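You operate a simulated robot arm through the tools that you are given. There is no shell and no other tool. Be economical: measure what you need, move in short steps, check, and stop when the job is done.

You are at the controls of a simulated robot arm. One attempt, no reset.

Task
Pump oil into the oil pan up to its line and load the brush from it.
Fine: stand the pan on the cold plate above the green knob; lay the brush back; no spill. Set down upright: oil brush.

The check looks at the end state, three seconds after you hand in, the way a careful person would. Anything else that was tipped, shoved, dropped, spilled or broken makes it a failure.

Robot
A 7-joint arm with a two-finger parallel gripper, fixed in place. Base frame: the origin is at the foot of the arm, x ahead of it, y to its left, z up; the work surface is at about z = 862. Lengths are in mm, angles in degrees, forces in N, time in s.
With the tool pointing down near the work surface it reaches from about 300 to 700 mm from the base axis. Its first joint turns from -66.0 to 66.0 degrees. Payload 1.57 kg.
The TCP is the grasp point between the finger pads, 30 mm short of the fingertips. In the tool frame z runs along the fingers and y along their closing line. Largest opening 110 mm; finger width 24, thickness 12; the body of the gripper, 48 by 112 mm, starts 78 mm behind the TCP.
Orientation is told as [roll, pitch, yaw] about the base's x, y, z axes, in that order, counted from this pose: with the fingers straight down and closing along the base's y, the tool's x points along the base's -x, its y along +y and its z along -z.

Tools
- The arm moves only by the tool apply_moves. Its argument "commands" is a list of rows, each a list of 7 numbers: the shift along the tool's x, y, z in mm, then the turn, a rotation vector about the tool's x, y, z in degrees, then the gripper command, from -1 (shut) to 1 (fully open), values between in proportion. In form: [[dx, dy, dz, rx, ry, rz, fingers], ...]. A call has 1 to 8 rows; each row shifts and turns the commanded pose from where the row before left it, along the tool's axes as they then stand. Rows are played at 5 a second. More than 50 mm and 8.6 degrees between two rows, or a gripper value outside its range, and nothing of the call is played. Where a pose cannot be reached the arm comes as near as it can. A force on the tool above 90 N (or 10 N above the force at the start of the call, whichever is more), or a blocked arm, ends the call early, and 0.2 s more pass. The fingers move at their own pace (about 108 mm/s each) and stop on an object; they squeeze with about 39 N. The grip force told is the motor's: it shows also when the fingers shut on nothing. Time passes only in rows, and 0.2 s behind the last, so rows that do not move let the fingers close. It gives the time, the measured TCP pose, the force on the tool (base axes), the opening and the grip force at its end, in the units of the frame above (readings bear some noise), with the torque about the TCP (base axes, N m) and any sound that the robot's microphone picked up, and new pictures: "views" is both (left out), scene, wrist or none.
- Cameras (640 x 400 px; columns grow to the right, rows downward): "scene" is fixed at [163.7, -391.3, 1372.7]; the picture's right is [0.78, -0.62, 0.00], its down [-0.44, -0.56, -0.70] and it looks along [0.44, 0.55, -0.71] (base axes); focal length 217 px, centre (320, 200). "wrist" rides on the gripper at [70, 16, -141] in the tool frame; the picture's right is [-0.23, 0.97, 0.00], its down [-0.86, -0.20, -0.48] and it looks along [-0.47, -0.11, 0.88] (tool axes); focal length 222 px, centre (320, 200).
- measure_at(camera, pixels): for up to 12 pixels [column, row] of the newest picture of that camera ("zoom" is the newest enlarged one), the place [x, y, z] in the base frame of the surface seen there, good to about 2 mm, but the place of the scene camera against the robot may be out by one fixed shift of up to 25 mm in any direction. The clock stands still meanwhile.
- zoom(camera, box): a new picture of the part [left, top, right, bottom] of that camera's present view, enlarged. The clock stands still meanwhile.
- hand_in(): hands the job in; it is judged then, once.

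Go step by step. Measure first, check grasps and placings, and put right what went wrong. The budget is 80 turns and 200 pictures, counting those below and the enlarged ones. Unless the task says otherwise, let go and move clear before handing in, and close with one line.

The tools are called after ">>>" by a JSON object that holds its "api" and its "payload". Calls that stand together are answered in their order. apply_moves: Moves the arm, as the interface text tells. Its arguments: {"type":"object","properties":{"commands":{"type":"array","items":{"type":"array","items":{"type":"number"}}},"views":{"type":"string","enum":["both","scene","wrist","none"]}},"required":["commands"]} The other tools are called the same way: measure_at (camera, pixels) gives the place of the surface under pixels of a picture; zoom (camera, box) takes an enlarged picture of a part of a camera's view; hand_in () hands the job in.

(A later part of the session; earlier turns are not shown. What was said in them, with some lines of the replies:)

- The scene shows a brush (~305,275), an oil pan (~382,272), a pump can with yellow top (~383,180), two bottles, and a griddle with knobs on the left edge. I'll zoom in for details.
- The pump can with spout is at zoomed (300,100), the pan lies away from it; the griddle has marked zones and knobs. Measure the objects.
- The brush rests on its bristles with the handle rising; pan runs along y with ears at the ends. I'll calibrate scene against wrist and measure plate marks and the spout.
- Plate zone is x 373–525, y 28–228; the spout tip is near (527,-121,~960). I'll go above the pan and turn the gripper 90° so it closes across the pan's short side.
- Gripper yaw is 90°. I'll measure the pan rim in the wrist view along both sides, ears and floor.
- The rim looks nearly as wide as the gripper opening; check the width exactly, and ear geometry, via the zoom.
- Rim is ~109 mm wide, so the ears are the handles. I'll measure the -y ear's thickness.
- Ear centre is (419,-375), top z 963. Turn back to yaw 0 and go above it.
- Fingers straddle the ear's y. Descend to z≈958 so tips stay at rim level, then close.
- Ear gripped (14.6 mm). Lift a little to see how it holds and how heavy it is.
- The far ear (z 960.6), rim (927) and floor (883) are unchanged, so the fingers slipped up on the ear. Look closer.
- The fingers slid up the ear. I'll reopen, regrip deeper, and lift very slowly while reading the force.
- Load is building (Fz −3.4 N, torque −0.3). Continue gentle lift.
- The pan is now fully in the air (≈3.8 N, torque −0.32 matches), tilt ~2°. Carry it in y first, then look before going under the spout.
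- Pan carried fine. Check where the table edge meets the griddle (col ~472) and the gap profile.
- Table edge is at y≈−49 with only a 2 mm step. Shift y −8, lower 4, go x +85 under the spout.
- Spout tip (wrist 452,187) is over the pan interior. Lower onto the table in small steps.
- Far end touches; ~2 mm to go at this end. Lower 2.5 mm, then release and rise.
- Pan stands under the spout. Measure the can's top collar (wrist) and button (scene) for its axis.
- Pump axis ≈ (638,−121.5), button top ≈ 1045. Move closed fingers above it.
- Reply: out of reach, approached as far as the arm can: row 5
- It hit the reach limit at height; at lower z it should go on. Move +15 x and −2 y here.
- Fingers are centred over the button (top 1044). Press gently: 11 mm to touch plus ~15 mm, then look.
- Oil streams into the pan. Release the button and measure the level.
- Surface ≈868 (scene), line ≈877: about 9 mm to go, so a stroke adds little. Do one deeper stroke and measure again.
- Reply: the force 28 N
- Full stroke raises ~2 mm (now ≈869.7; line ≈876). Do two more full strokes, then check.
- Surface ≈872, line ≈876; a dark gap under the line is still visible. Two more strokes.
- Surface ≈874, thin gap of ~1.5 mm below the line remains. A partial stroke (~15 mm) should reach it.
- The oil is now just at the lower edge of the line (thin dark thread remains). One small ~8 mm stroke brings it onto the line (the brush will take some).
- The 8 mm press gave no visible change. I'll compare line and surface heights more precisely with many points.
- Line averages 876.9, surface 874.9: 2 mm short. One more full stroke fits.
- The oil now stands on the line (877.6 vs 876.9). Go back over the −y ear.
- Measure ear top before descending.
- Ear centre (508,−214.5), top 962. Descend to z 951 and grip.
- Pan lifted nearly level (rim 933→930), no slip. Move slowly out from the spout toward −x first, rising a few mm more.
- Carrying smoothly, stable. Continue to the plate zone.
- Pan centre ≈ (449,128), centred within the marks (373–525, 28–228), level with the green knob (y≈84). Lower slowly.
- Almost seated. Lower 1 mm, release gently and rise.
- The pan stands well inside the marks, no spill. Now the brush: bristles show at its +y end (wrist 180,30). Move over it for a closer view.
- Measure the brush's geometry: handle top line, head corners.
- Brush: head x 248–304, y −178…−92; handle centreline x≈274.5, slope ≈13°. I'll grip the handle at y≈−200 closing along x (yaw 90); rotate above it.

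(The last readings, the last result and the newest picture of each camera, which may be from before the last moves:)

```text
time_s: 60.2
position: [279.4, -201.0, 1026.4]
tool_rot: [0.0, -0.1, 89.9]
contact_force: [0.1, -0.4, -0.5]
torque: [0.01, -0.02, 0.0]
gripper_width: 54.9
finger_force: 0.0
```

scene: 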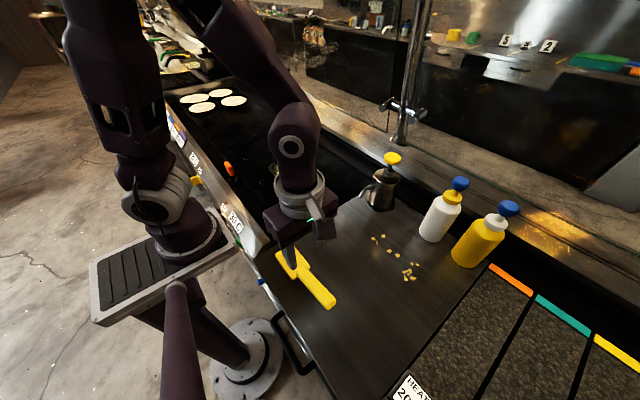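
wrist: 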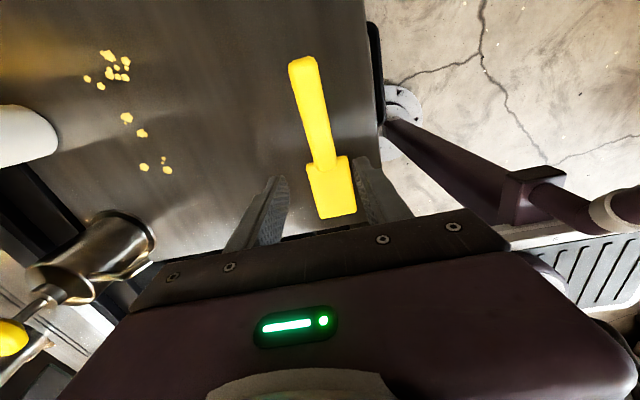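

Shift 4 mm toward −x and descend to z≈905, then close.

>>> {"api": "apply_moves", "payload": {"commands": [[1, 4, 40, 0, 0, 0, 0], [0, 0, 40, 0, 0, 0, 0], [0, 0, 25, 0, 0, 0, 0], [0, 0, 16, 0, 0, 0, 0], [0, 0, 0, 0, 0, 0, 0], [0, 0, 0, 0, 0, 0, -0.3]]}}

>>> {"api": "zoom", "payload": {"camera": "wrist", "box": [220, 60, 440, 240]}}

```text
time_s: 61.6
position: [279.1, -200.8, 907.2]
tool_rot: [0.0, 0.0, 89.7]
contact_force: [-0.9, -0.3, -0.1]
torque: [0.02, -0.05, -0.02]
gripper_width: 38.8
finger_force: 0.1
```

scene: 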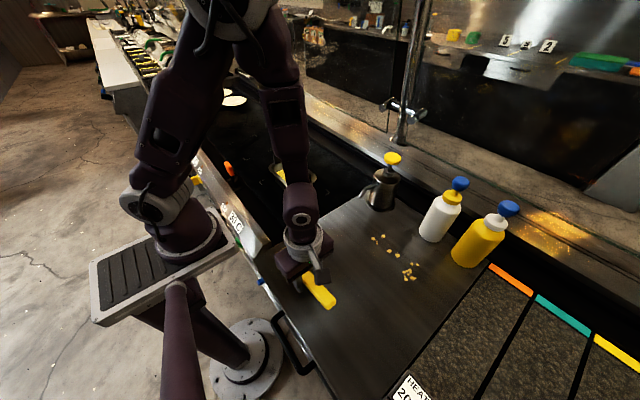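
wrist: 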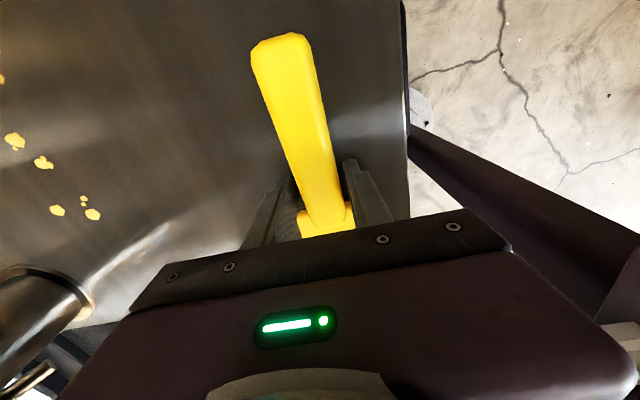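

```text
2.22 times, centred on (330, 150) of wrist
```

zoom: 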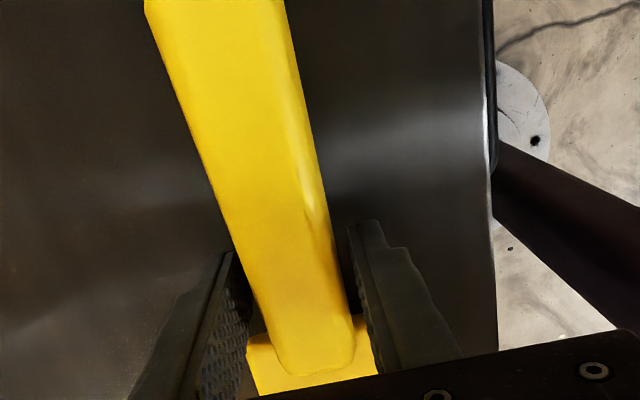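

Handle is centred between the fingers. Close.

>>> {"api": "apply_moves", "payload": {"commands": [[0, 0, 0, 0, 0, 0, -0.45], [0, 0, 0, 0, 0, 0, -0.6], [0, 0, 0, 0, 0, 0, -1], [0, 0, 0, 0, 0, 0, -1], [0, 0, 0, 0, 0, 0, -1]], "views": "wrist"}}

>>> {"api": "apply_moves", "payload": {"commands": [[0, 0, -2, 0, 0, 0, -1], [0, 0, -4, 0, 0, 0, -1], [0, 0, -8, 0, 0, 0, -1], [0, 0, -12, 0, 0, 0, -1], [0, 0, 0, 0, 0, 0, -1]]}}

>>> {"api": "zoom", "payload": {"camera": "scene", "box": [250, 210, 350, 320]}}

```text
time_s: 62.8
position: [278.5, -200.9, 906.1]
tool_rot: [0.0, 0.0, 89.9]
contact_force: [0.2, 0.1, -0.5]
torque: [-0.04, 0.01, 0.03]
gripper_width: 27.2
finger_force: 37.5
```

wrist: 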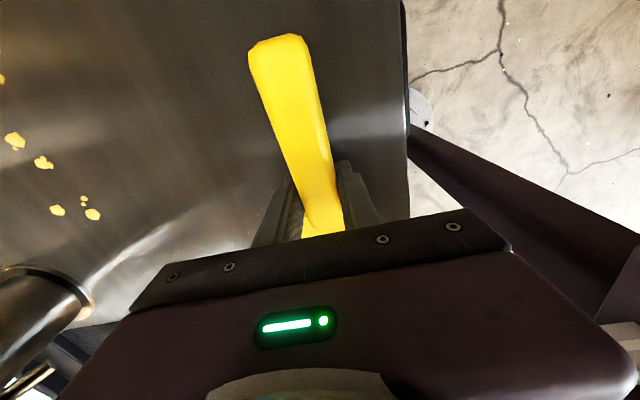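

```text
time_s: 64.0
position: [277.1, -201.7, 932.8]
tool_rot: [0.0, 0.0, 89.9]
contact_force: [0.0, 0.1, -1.4]
torque: [-0.07, -0.02, 0.02]
gripper_width: 27.6
finger_force: 37.7
```

scene: 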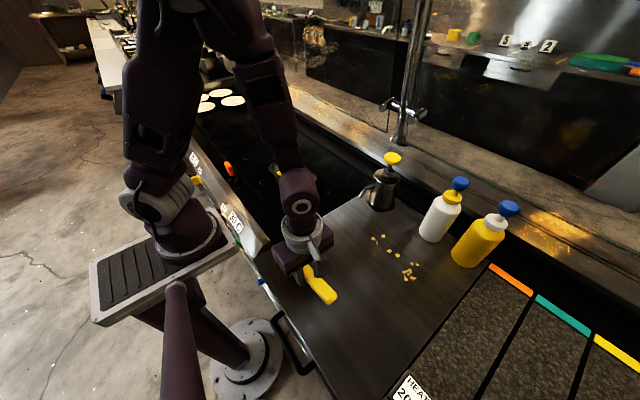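
wrist: 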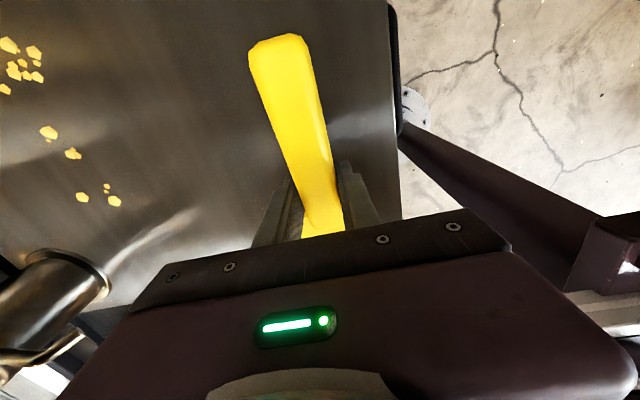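

```text
3.64 times, centred on (300, 265) of scene
```

zoom: 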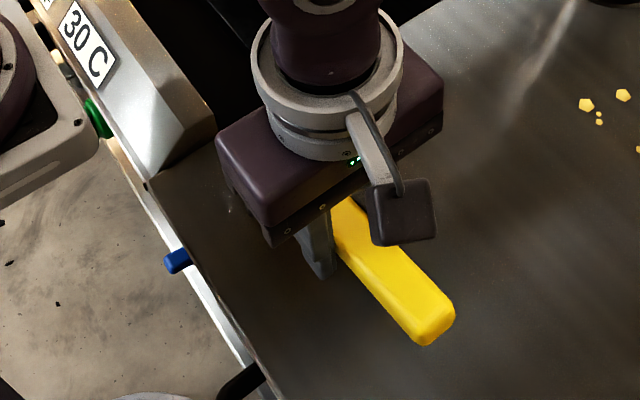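

Brush lifted securely (1.4 N). Raise and carry to above the pan.

>>> {"api": "apply_moves", "payload": {"commands": [[0, 0, -40, 0, 0, 0, -1], [0, 0, -40, 0, 0, 0, -1], [0, 0, -40, 0, 0, 0, -1], [0, 0, 0, 0, 0, 0, -1]], "views": "none"}}

>>> {"api": "apply_moves", "payload": {"commands": [[-38.5, -21.5, 0, 0, 0, 0, -1], [-38.5, -21.5, 0, 0, 0, 0, -1], [-38.5, -21.5, 0, 0, 0, 0, -1], [-38.5, -21.5, 0, 0, 0, 0, -1], [-38.5, -21.5, 0, 0, 0, 0, -1], [-38.5, -21.5, 0, 0, 0, 0, -1], [-38.5, -21.5, 0, 0, 0, 0, -1], [-38.5, -21.5, 0, 0, 0, 0, -1]]}}

```text
time_s: 65.0
position: [277.1, -200.7, 1054.0]
tool_rot: [0.0, 0.0, 89.9]
contact_force: [0.4, -0.5, -1.6]
torque: [-0.07, 0.02, -0.04]
gripper_width: 27.5
finger_force: 37.9
```

```text
time_s: 66.8
position: [451.0, 108.1, 1052.6]
tool_rot: [0.1, 0.0, 89.8]
contact_force: [-0.1, 0.1, -1.3]
torque: [-0.06, -0.03, -0.02]
gripper_width: 27.5
finger_force: 37.9
```

scene: 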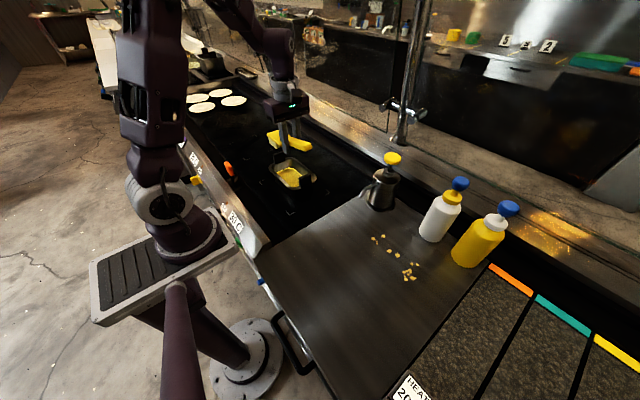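
wrist: 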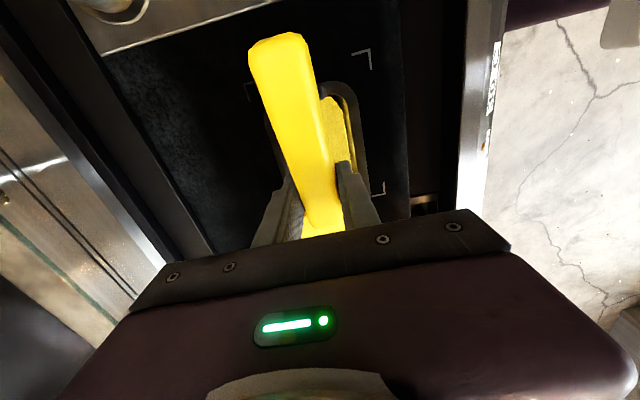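

Now tilt head-down 20° (tool y +).

>>> {"api": "apply_moves", "payload": {"commands": [[0, 0, 0, 0, 7, 0, -1], [0, 0, 0, 0, 7, 0, -1], [0, 0, 0, 0, 6, 0, -1], [0, 0, 0, 0, 0, 0, -1]]}}

>>> {"api": "zoom", "payload": {"camera": "scene", "box": [240, 110, 340, 210]}}

```text
time_s: 67.8
position: [449.0, 107.1, 1052.9]
tool_rot: [0.0, 20.1, 89.8]
contact_force: [-0.3, 0.1, -1.3]
torque: [-0.05, 0.01, -0.01]
gripper_width: 27.4
finger_force: 37.6
```

scene: 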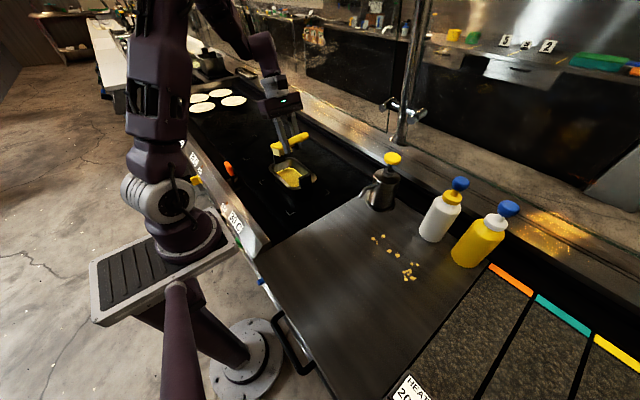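
wrist: 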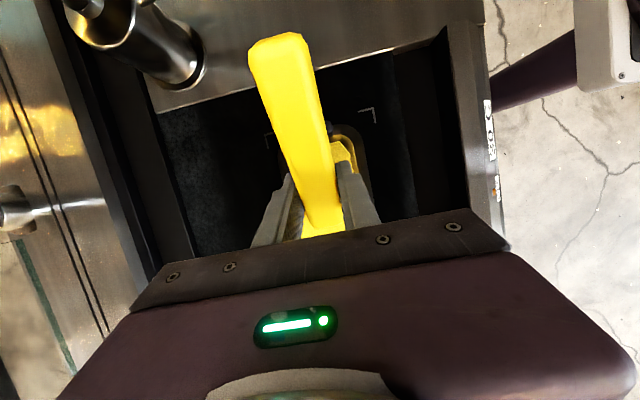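

```text
4.00 times, centred on (290, 160) of scene
```

zoom: 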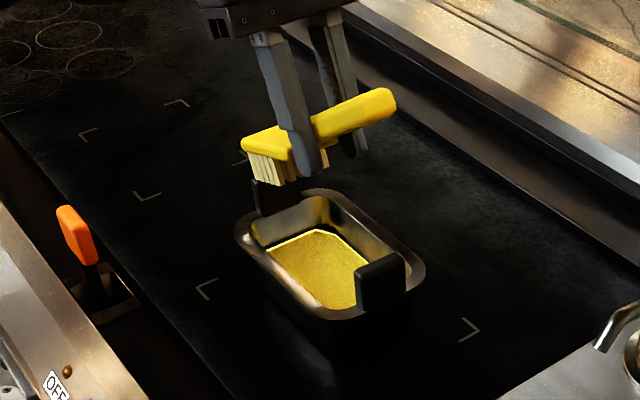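

Head is down and aligned. Check front bristle tips (zoom 265,183) and pan far ear/rim positions.

>>> {"api": "measure_at", "payload": {"camera": "zoom", "pixels": [[252, 176], [262, 183], [275, 183], [300, 168], [250, 148], [290, 158], [266, 195], [246, 222], [380, 240], [330, 128], [350, 100], [395, 100]]}}

```text
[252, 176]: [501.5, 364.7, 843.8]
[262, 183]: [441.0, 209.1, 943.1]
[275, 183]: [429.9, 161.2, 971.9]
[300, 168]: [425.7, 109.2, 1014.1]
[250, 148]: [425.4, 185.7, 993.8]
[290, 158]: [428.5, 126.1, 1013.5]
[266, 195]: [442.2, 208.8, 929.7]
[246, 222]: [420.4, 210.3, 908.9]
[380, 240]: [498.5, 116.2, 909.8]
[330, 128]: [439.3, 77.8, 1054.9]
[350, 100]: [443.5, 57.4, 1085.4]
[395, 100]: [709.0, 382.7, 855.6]
```

The far ear limits forward room, so I'll tilt to 23°, shift 8.6 mm back in y, then descend 60 mm and check.

>>> {"api": "apply_moves", "payload": {"commands": [[0, 0, 0, 0, 3, 0, -1], [7.9, 0, 3.4, 0, 0, 0, -1], [-5.9, 0, 13.8, 0, 0, 0, -1], [-5.9, 0, 13.8, 0, 0, 0, -1], [-5.9, 0, 13.8, 0, 0, 0, -1], [-5.9, 0, 13.8, 0, 0, 0, -1], [0, 0, 0, 0, 0, 0, -1]]}}

>>> {"api": "zoom", "payload": {"camera": "scene", "box": [250, 120, 330, 200]}}

>>> {"api": "zoom", "payload": {"camera": "wrist", "box": [220, 20, 420, 230]}}

```text
time_s: 69.4
position: [448.9, 99.7, 991.2]
tool_rot: [0.0, 23.0, 89.9]
contact_force: [-1.0, -0.3, -0.6]
torque: [-0.1, -0.01, 0.01]
gripper_width: 27.6
finger_force: 38.1
```

scene: 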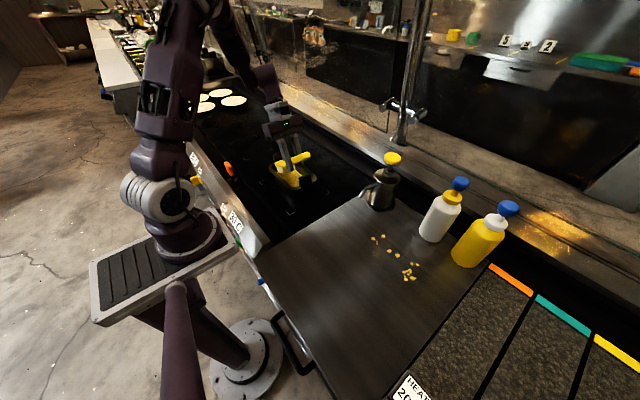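
wrist: 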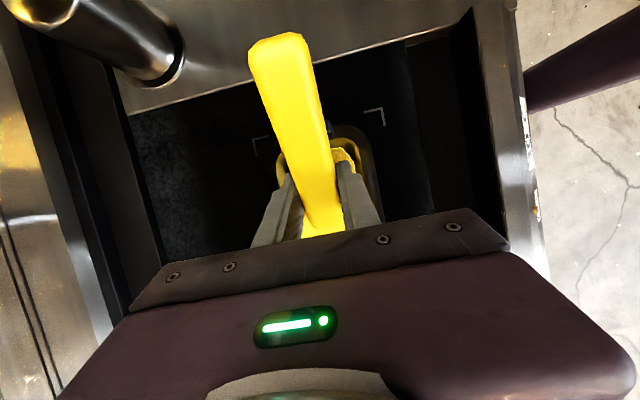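

```text
5.00 times, centred on (290, 160) of scene
```

zoom: 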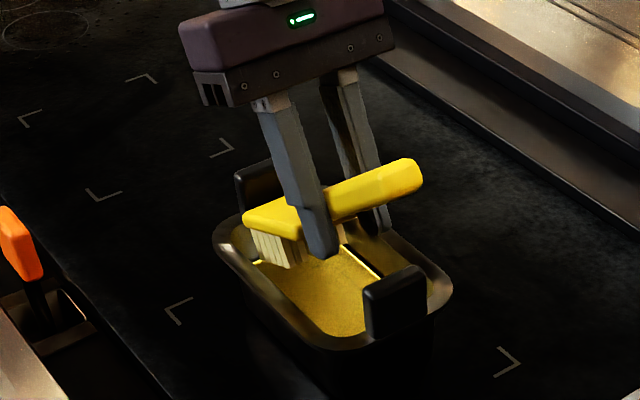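

```text
1.90 times, centred on (320, 125) of wrist
```

zoom: 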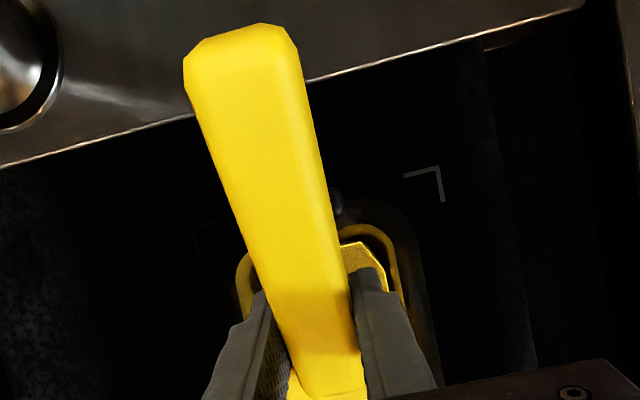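

Aligned inside the pan. Descend into the oil in steps while watching force.

>>> {"api": "apply_moves", "payload": {"commands": [[-3.9, 0, 9.2, 0, 0, 0, -1], [-3.9, 0, 9.2, 0, 0, 0, -1], [-2, 0, 4.6, 0, 0, 0, -1], [0, 0, 0, 0, 0, 0, -1]], "views": "none"}}

>>> {"api": "zoom", "payload": {"camera": "scene", "box": [250, 120, 330, 200]}}

>>> {"api": "apply_moves", "payload": {"commands": [[-1.2, 0, 2.8, 0, 0, 0, -1], [-1.2, 0, 2.8, 0, 0, 0, -1], [-1.2, 0, 2.8, 0, 0, 0, -1], [0, 0, 0, 0, 0, 0, -1]]}}

>>> {"api": "zoom", "payload": {"camera": "scene", "box": [250, 120, 330, 200]}}

```text
time_s: 70.4
position: [451.3, 100.4, 968.2]
tool_rot: [0.0, 23.0, 89.8]
contact_force: [-0.3, 0.2, -0.8]
torque: [-0.06, -0.01, 0.0]
gripper_width: 27.3
finger_force: 38.3
```

```text
5.00 times, centred on (290, 160) of scene
```

zoom: 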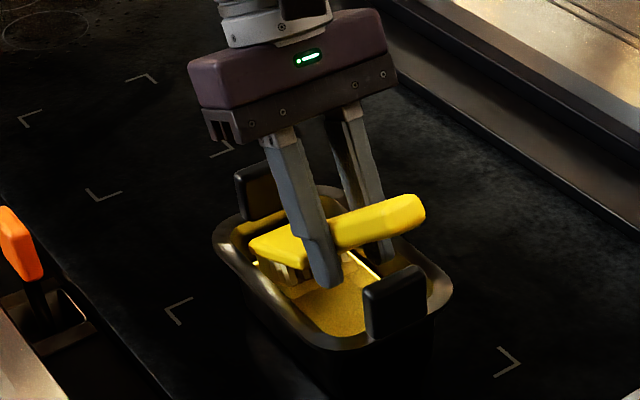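

```text
time_s: 71.4
position: [449.6, 99.7, 959.1]
tool_rot: [-0.1, 23.0, 89.8]
contact_force: [0.2, -0.1, -0.9]
torque: [-0.01, -0.01, 0.0]
gripper_width: 27.3
finger_force: 37.6
```

scene: 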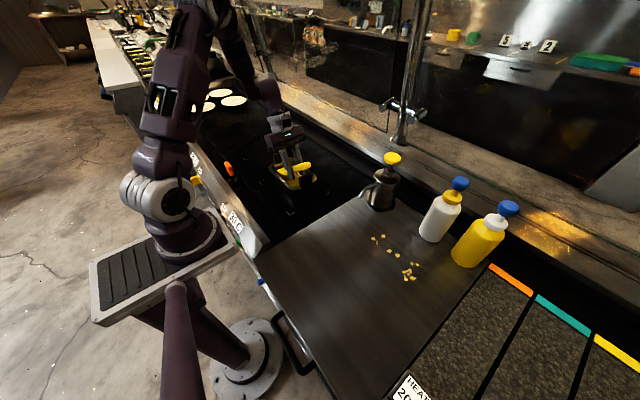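
wrist: 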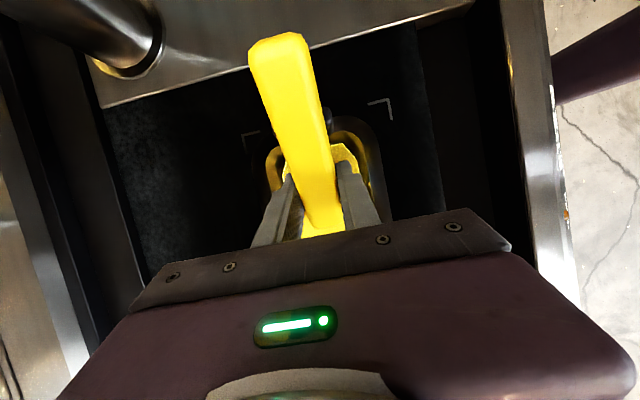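

```text
5.00 times, centred on (290, 160) of scene
```

zoom: 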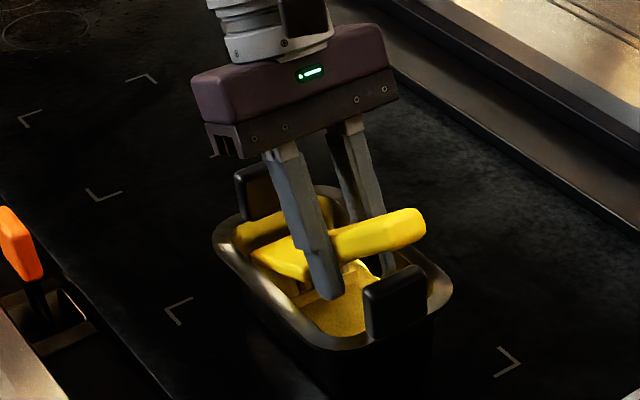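

Tips ≈877, submerged ~15 mm without resistance. A little deeper (5 mm), then hold.

>>> {"api": "apply_moves", "payload": {"commands": [[-0.8, 0, 1.8, 0, 0, 0, -1], [-0.8, 0, 1.8, 0, 0, 0, -1], [-0.4, 0, 1, 0, 0, 0, -1], [0, 0, 0, 0, 0, 0, -1], [0, 0, 0, 0, 0, 0, -1], [0, 0, 0, 0, 0, 0, -1], [0, 0, 0, 0, 0, 0, -1]], "views": "none"}}

>>> {"api": "zoom", "payload": {"camera": "scene", "box": [260, 140, 320, 200]}}

```text
time_s: 73.0
position: [448.2, 99.6, 954.5]
tool_rot: [0.0, 23.0, 89.8]
contact_force: [-0.4, 0.3, -0.9]
torque: [-0.08, 0.02, -0.04]
gripper_width: 27.4
finger_force: 38.2
```

```text
6.67 times, centred on (290, 170) of scene
```

zoom: 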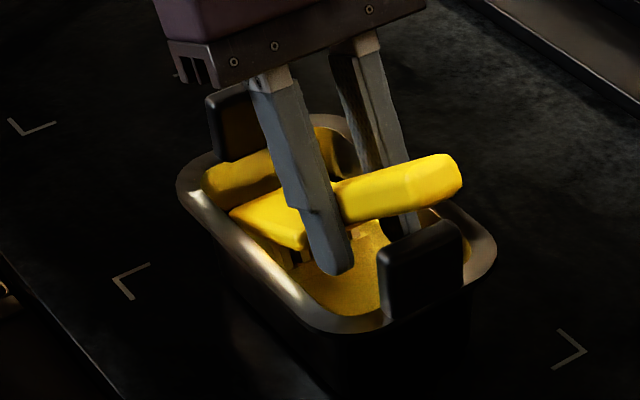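

Submerged well. Another 3 mm, hold, then raise and hold over the pan to drip.

>>> {"api": "apply_moves", "payload": {"commands": [[-0.6, 0, 1.4, 0, 0, 0, -1], [-0.6, 0, 1.4, 0, 0, 0, -1], [0, 0, 0, 0, 0, 0, -1], [0, 0, 0, 0, 0, 0, -1], [0, 0, 0, 0, 0, 0, -1], [0, 0, 0, 0, 0, 0, -1]], "views": "none"}}

>>> {"api": "apply_moves", "payload": {"commands": [[2, 0, -4.6, 0, 0, 0, -1], [2, 0, -4.6, 0, 0, 0, -1], [3.9, 0, -9.2, 0, 0, 0, -1], [3.9, 0, -9.2, 0, 0, 0, -1], [3.9, 0, -9.2, 0, 0, 0, -1], [0, 0, 0, 0, 0, 0, -1], [0, 0, 0, 0, 0, 0, -1], [0, 0, 0, 0, 0, 0, -1]]}}

>>> {"api": "zoom", "payload": {"camera": "scene", "box": [260, 130, 320, 200]}}

```text
time_s: 74.4
position: [448.2, 99.2, 949.7]
tool_rot: [0.0, 23.0, 89.8]
contact_force: [0.2, 0.4, -0.5]
torque: [-0.03, 0.03, 0.02]
gripper_width: 27.5
finger_force: 38.6
```

```text
time_s: 76.2
position: [451.2, 100.7, 990.9]
tool_rot: [0.0, 23.0, 89.8]
contact_force: [-0.8, -0.8, -1.3]
torque: [-0.05, -0.03, 0.01]
gripper_width: 27.7
finger_force: 38.0
```

scene: 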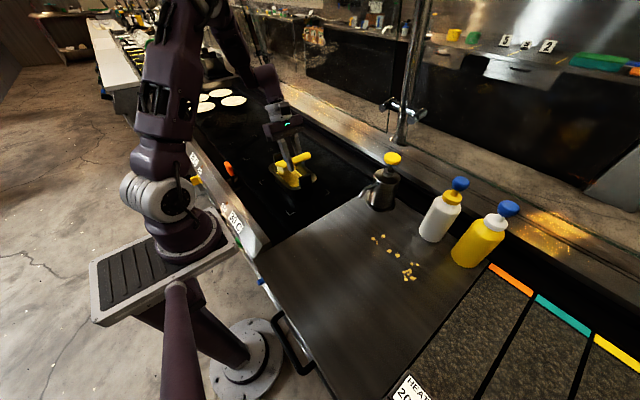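
wrist: 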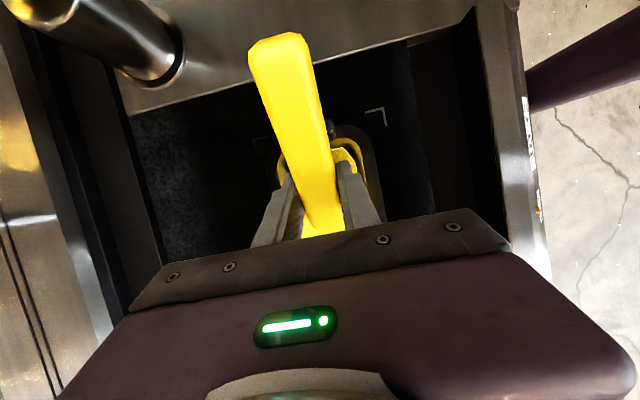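

```text
5.71 times, centred on (290, 165) of scene
```

zoom: 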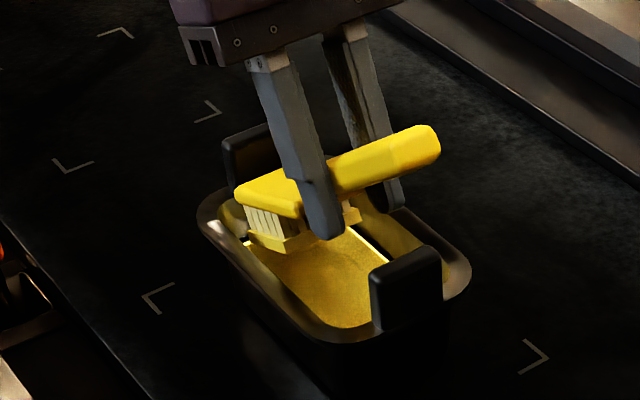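

The bristle tips now carry a yellow oil layer (zoom 280,245): loaded. Let it drip ~3 s here.

>>> {"api": "apply_moves", "payload": {"commands": [[0, 0, 0, 0, 0, 0, -1], [0, 0, 0, 0, 0, 0, -1], [0, 0, 0, 0, 0, 0, -1], [0, 0, 0, 0, 0, 0, -1], [0, 0, 0, 0, 0, 0, -1], [0, 0, 0, 0, 0, 0, -1], [0, 0, 0, 0, 0, 0, -1], [0, 0, 0, 0, 0, 0, -1]], "views": "none"}}

>>> {"api": "apply_moves", "payload": {"commands": [[0, 0, 0, 0, 0, 0, -1], [0, 0, 0, 0, 0, 0, -1], [0, 0, 0, 0, 0, 0, -1], [0, 0, 0, 0, 0, 0, -1], [0, 0, 0, 0, 0, 0, -1], [0, 0, 0, 0, 0, 0, -1], [0, 0, 0, 0, 0, 0, -1], [0, 0, 0, 0, 0, 0, -1]], "views": "none"}}

>>> {"api": "zoom", "payload": {"camera": "scene", "box": [260, 130, 320, 200]}}

```text
time_s: 78.0
position: [450.9, 100.3, 992.0]
tool_rot: [-0.1, 23.0, 89.7]
contact_force: [0.5, 1.1, -0.6]
torque: [-0.09, 0.02, 0.01]
gripper_width: 27.4
finger_force: 37.7
```

```text
time_s: 79.8
position: [450.6, 99.9, 990.7]
tool_rot: [0.0, 23.0, 89.8]
contact_force: [-0.3, 0.2, -1.0]
torque: [-0.03, -0.01, 0.04]
gripper_width: 27.7
finger_force: 37.8
```

```text
5.71 times, centred on (290, 165) of scene
```

zoom: 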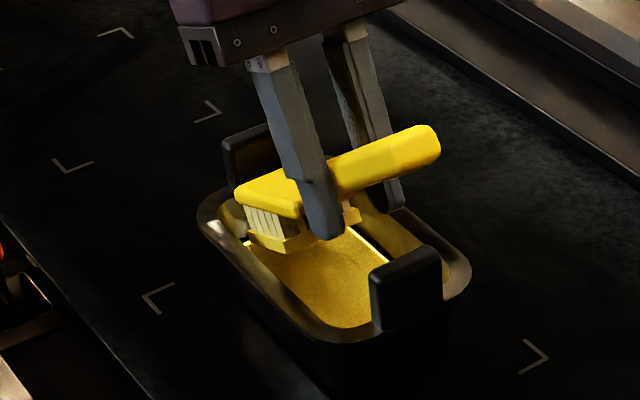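

No drips fall. Raise clear of the ears and level the brush.

>>> {"api": "apply_moves", "payload": {"commands": [[8.5, 0, -20, 0, 0, 0, -1], [8.5, 0, -20, 0, 0, 0, -1], [8.5, 0, -20, 0, 0, 0, -1], [0, 0, 0, 0, -8, 0, -1], [0, 0, 0, 0, -8, 0, -1], [0, 0, 0, 0, -7, 0, -1], [0, 0, 0, 0, 0, 0, -1]], "views": "none"}}

>>> {"api": "apply_moves", "payload": {"commands": [[37.4, 21.5, 0, 0, 0, 0, -1], [37.4, 21.5, 0, 0, 0, 0, -1], [37.4, 21.5, 0, 0, 0, 0, -1], [37.4, 21.5, 0, 0, 0, 0, -1], [37.4, 21.5, 0, 0, 0, 0, -1], [37.4, 21.5, 0, 0, 0, 0, -1], [37.4, 21.5, 0, 0, 0, 0, -1], [37.4, 21.5, 0, 0, 0, 0, -1]]}}

>>> {"api": "zoom", "payload": {"camera": "scene", "box": [240, 120, 340, 320]}}

```text
time_s: 81.4
position: [449.0, 98.1, 1056.4]
tool_rot: [0.0, -0.2, 89.8]
contact_force: [0.7, 0.4, -0.9]
torque: [-0.1, -0.01, 0.0]
gripper_width: 27.6
finger_force: 37.7
```

```text
time_s: 83.2
position: [276.7, -199.9, 1054.7]
tool_rot: [0.0, 0.0, 89.7]
contact_force: [0.2, -0.1, -0.2]
torque: [-0.09, -0.01, -0.03]
gripper_width: 27.4
finger_force: 38.1
```

scene: 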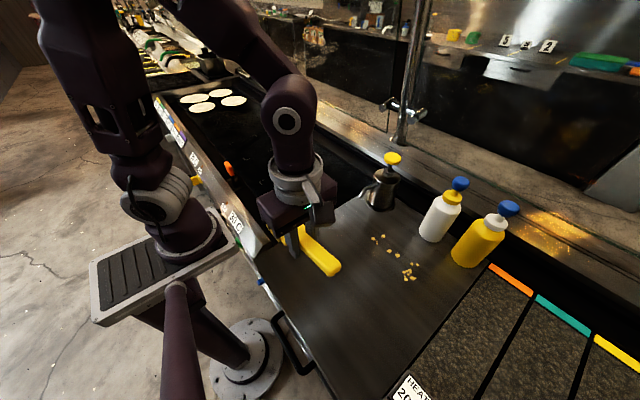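
wrist: 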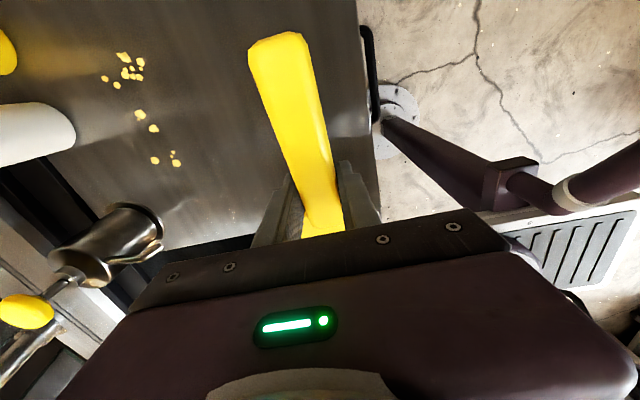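

```text
2.00 times, centred on (290, 220) of scene
```

zoom: 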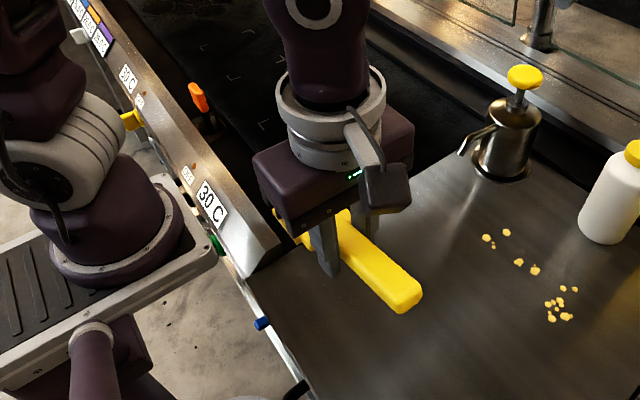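

Back above its spot (same x,y). Descend to just above the table.

>>> {"api": "apply_moves", "payload": {"commands": [[0, 0, 40, 0, 0, 0, -1], [0, 0, 40, 0, 0, 0, -1], [0, 0, 35, 0, 0, 0, -1], [0, 0, 18, 0, 0, 0, -1], [0, 0, 8, 0, 0, 0, -1], [0, 0, 3, 0, 0, 0, -1], [0, 0, 0, 0, 0, 0, -1]], "views": "none"}}

>>> {"api": "apply_moves", "payload": {"commands": [[0, 0, 1.5, 0, 0, 0, -1], [0, 0, 1.5, 0, 0, 0, -1], [0, 0, 0, 0, 0, 0, -1]], "views": "scene"}}

>>> {"api": "zoom", "payload": {"camera": "scene", "box": [250, 210, 350, 320]}}

```text
time_s: 84.8
position: [274.9, -198.9, 913.2]
tool_rot: [0.0, -0.1, 89.7]
contact_force: [-0.7, -0.2, -0.8]
torque: [-0.06, -0.01, 0.02]
gripper_width: 27.5
finger_force: 37.7
```

```text
time_s: 85.6
position: [276.5, -200.8, 907.1]
tool_rot: [0.0, 0.0, 89.8]
contact_force: [0.2, 0.2, -0.8]
torque: [-0.09, 0.01, 0.0]
gripper_width: 27.5
finger_force: 37.8
```

scene: 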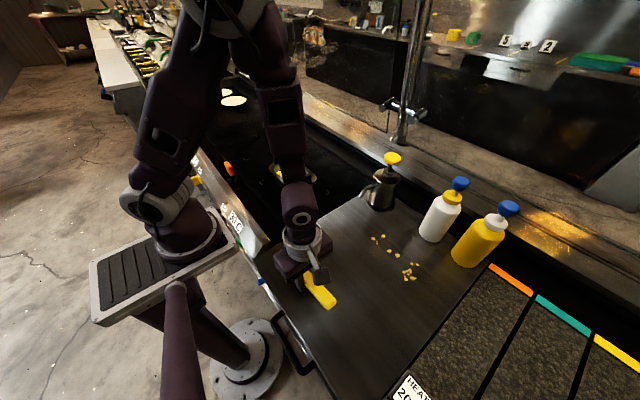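

```text
3.64 times, centred on (300, 265) of scene
```

zoom: 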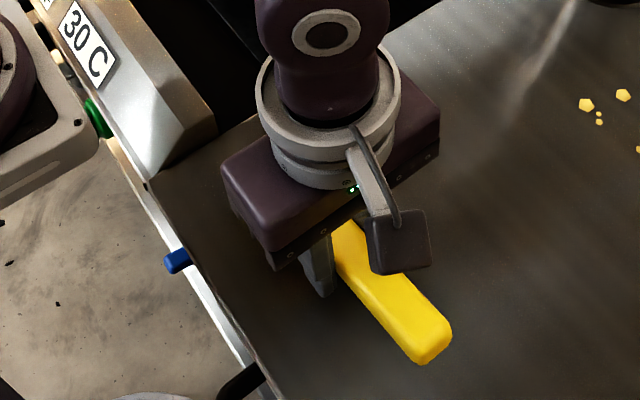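

Height 907, not yet touching (force unchanged). Lower in 1 mm steps until contact.

>>> {"api": "apply_moves", "payload": {"commands": [[0, 0, 1, 0, 0, 0, -1], [0, 0, 1, 0, 0, 0, -1], [0, 0, 0, 0, 0, 0, -1]], "views": "none"}}

>>> {"api": "apply_moves", "payload": {"commands": [[0, 0, 1, 0, 0, 0, -1], [0, 0, 0, 0, 0, 0, -1]], "views": "none"}}

```text
time_s: 86.4
position: [276.0, -199.5, 906.6]
tool_rot: [-0.2, 0.1, 89.8]
contact_force: [1.3, -7.7, 19.0]
torque: [0.87, 0.02, -0.05]
gripper_width: 27.4
finger_force: 37.9
```

```text
time_s: 87.0
position: [275.7, -198.4, 906.1]
tool_rot: [-0.1, 0.1, 89.8]
contact_force: [2.8, -8.7, 20.9]
torque: [0.79, -0.03, -0.07]
gripper_width: 27.7
finger_force: 37.8
```

It's on the table (≈20 N). Back off 2 mm to relieve, release, and rise.

>>> {"api": "apply_moves", "payload": {"commands": [[0, 0, -1, 0, 0, 0, -1], [0, 0, -1, 0, 0, 0, -1], [0, 0, 0, 0, 0, 0, -1]], "views": "none"}}

>>> {"api": "apply_moves", "payload": {"commands": [[0, 0, 0, 0, 0, 0, -0.45], [0, 0, 0, 0, 0, 0, -0.2], [0, 0, 0, 0, 0, 0, -0.1], [0, 0, -15, 0, 0, 0, -0.1], [0, 0, -35, 0, 0, 0, -0.1], [0, 0, -40, 0, 0, 0, -0.1], [0, 0, -40, 0, 0, 0, -0.1], [-20, -20, 0, 0, 0, 0, -0.1]]}}

>>> {"api": "zoom", "payload": {"camera": "scene", "box": [250, 210, 350, 320]}}

>>> {"api": "zoom", "payload": {"camera": "scene", "box": [260, 140, 320, 200]}}

```text
time_s: 87.8
position: [276.1, -198.3, 907.7]
tool_rot: [-0.1, 0.0, 89.9]
contact_force: [-0.7, 0.7, -0.8]
torque: [-0.09, -0.03, 0.03]
gripper_width: 27.5
finger_force: 38.2
```

```text
time_s: 89.6
position: [296.8, -179.5, 1039.9]
tool_rot: [0.0, 0.0, 89.8]
contact_force: [0.6, -0.1, -0.3]
torque: [0.01, 0.0, -0.01]
gripper_width: 49.5
finger_force: 0.0
```

scene: 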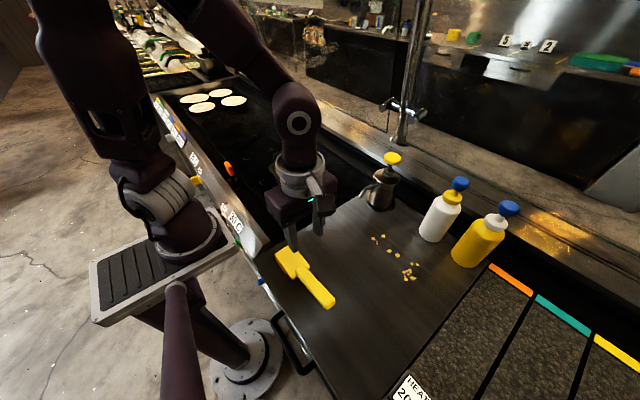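
wrist: 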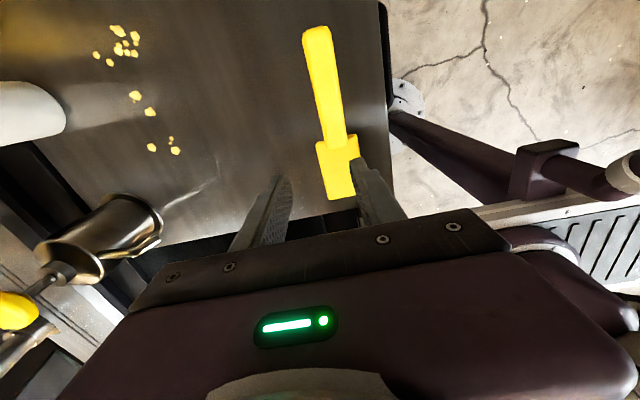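

```text
3.64 times, centred on (300, 265) of scene
```

zoom: 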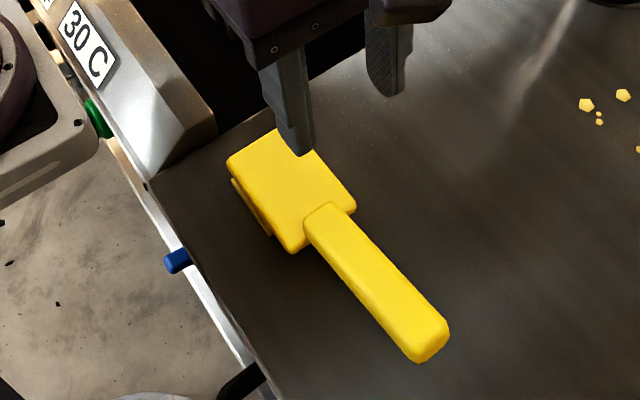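

```text
6.67 times, centred on (290, 170) of scene
```

zoom: 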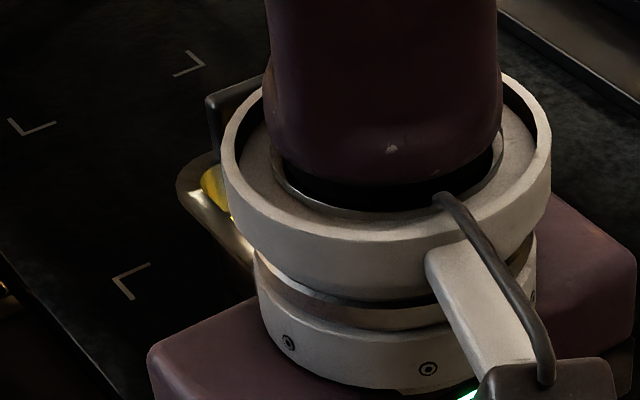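

Brush lies back upright in place. Move clear to inspect the pan level and brush.

>>> {"api": "apply_moves", "payload": {"commands": [[20, -30, -30, 0, 0, 0, 0], [20, -40, -20, 0, 0, 0, 0], [20, -40, -20, 0, 0, 0, 0], [20, -30, -20, 0, 0, 0, 0], [0, 0, 0, 0, 0, 0, 0]]}}

>>> {"api": "zoom", "payload": {"camera": "scene", "box": [270, 155, 315, 195]}}

>>> {"api": "zoom", "payload": {"camera": "scene", "box": [230, 120, 430, 320]}}

```text
time_s: 90.8
position: [437.4, -263.0, 1131.4]
tool_rot: [0.2, 0.0, 90.0]
contact_force: [-0.5, 0.7, -0.2]
torque: [0.0, -0.01, -0.02]
gripper_width: 55.0
finger_force: 0.1
```

scene: 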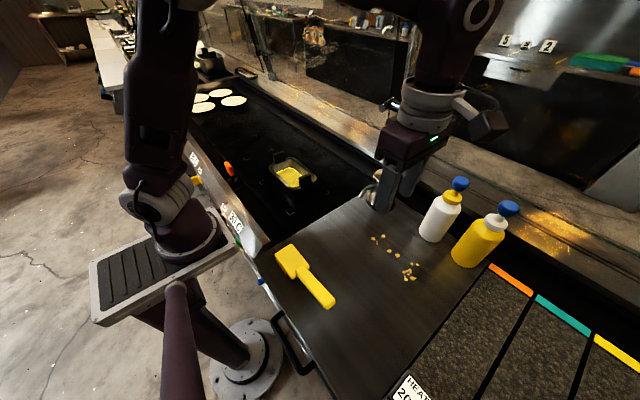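
wrist: 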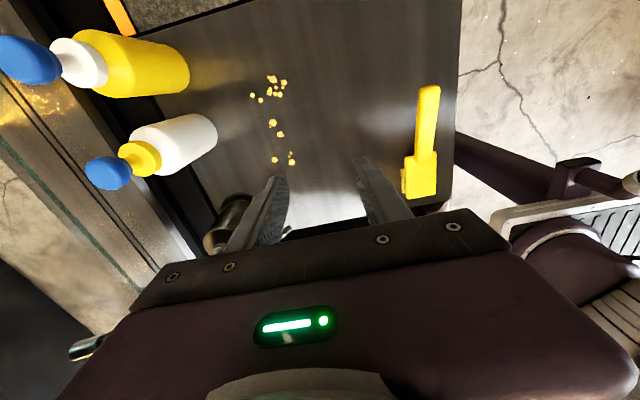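

```text
10.00 times, centred on (292, 175) of scene
```

zoom: 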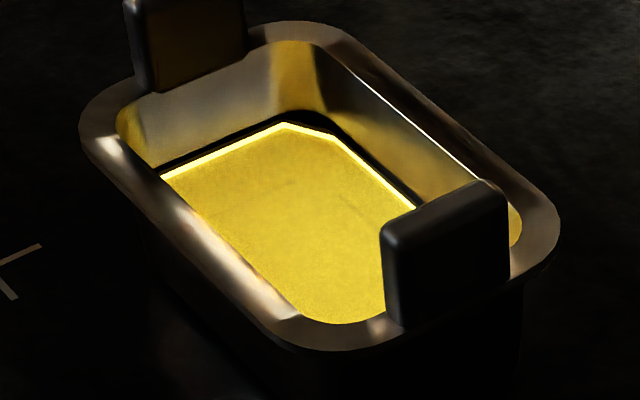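

```text
2.00 times, centred on (330, 220) of scene
```

zoom: 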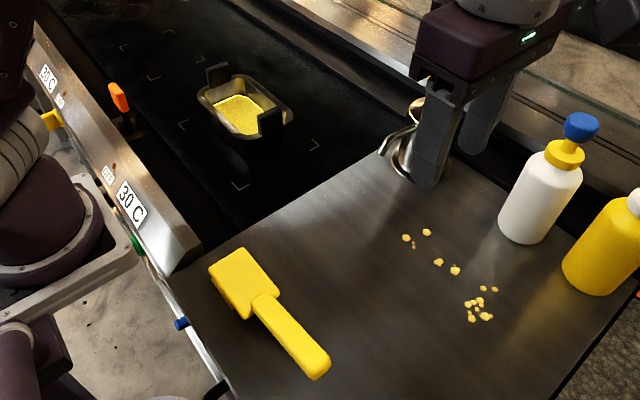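

The oil stands on the line, the pan is inside its marks, the brush lies upright at its place with oil on the bristles, and nothing is spilled; arm is clear. Handing in.

>>> {"api": "hand_in", "payload": {}}

```text
The job is handed in.
```

The job is handed in: the pan is filled to its line and stands on the cold plate above the green knob, and the loaded brush is laid back upright with nothing spilled.
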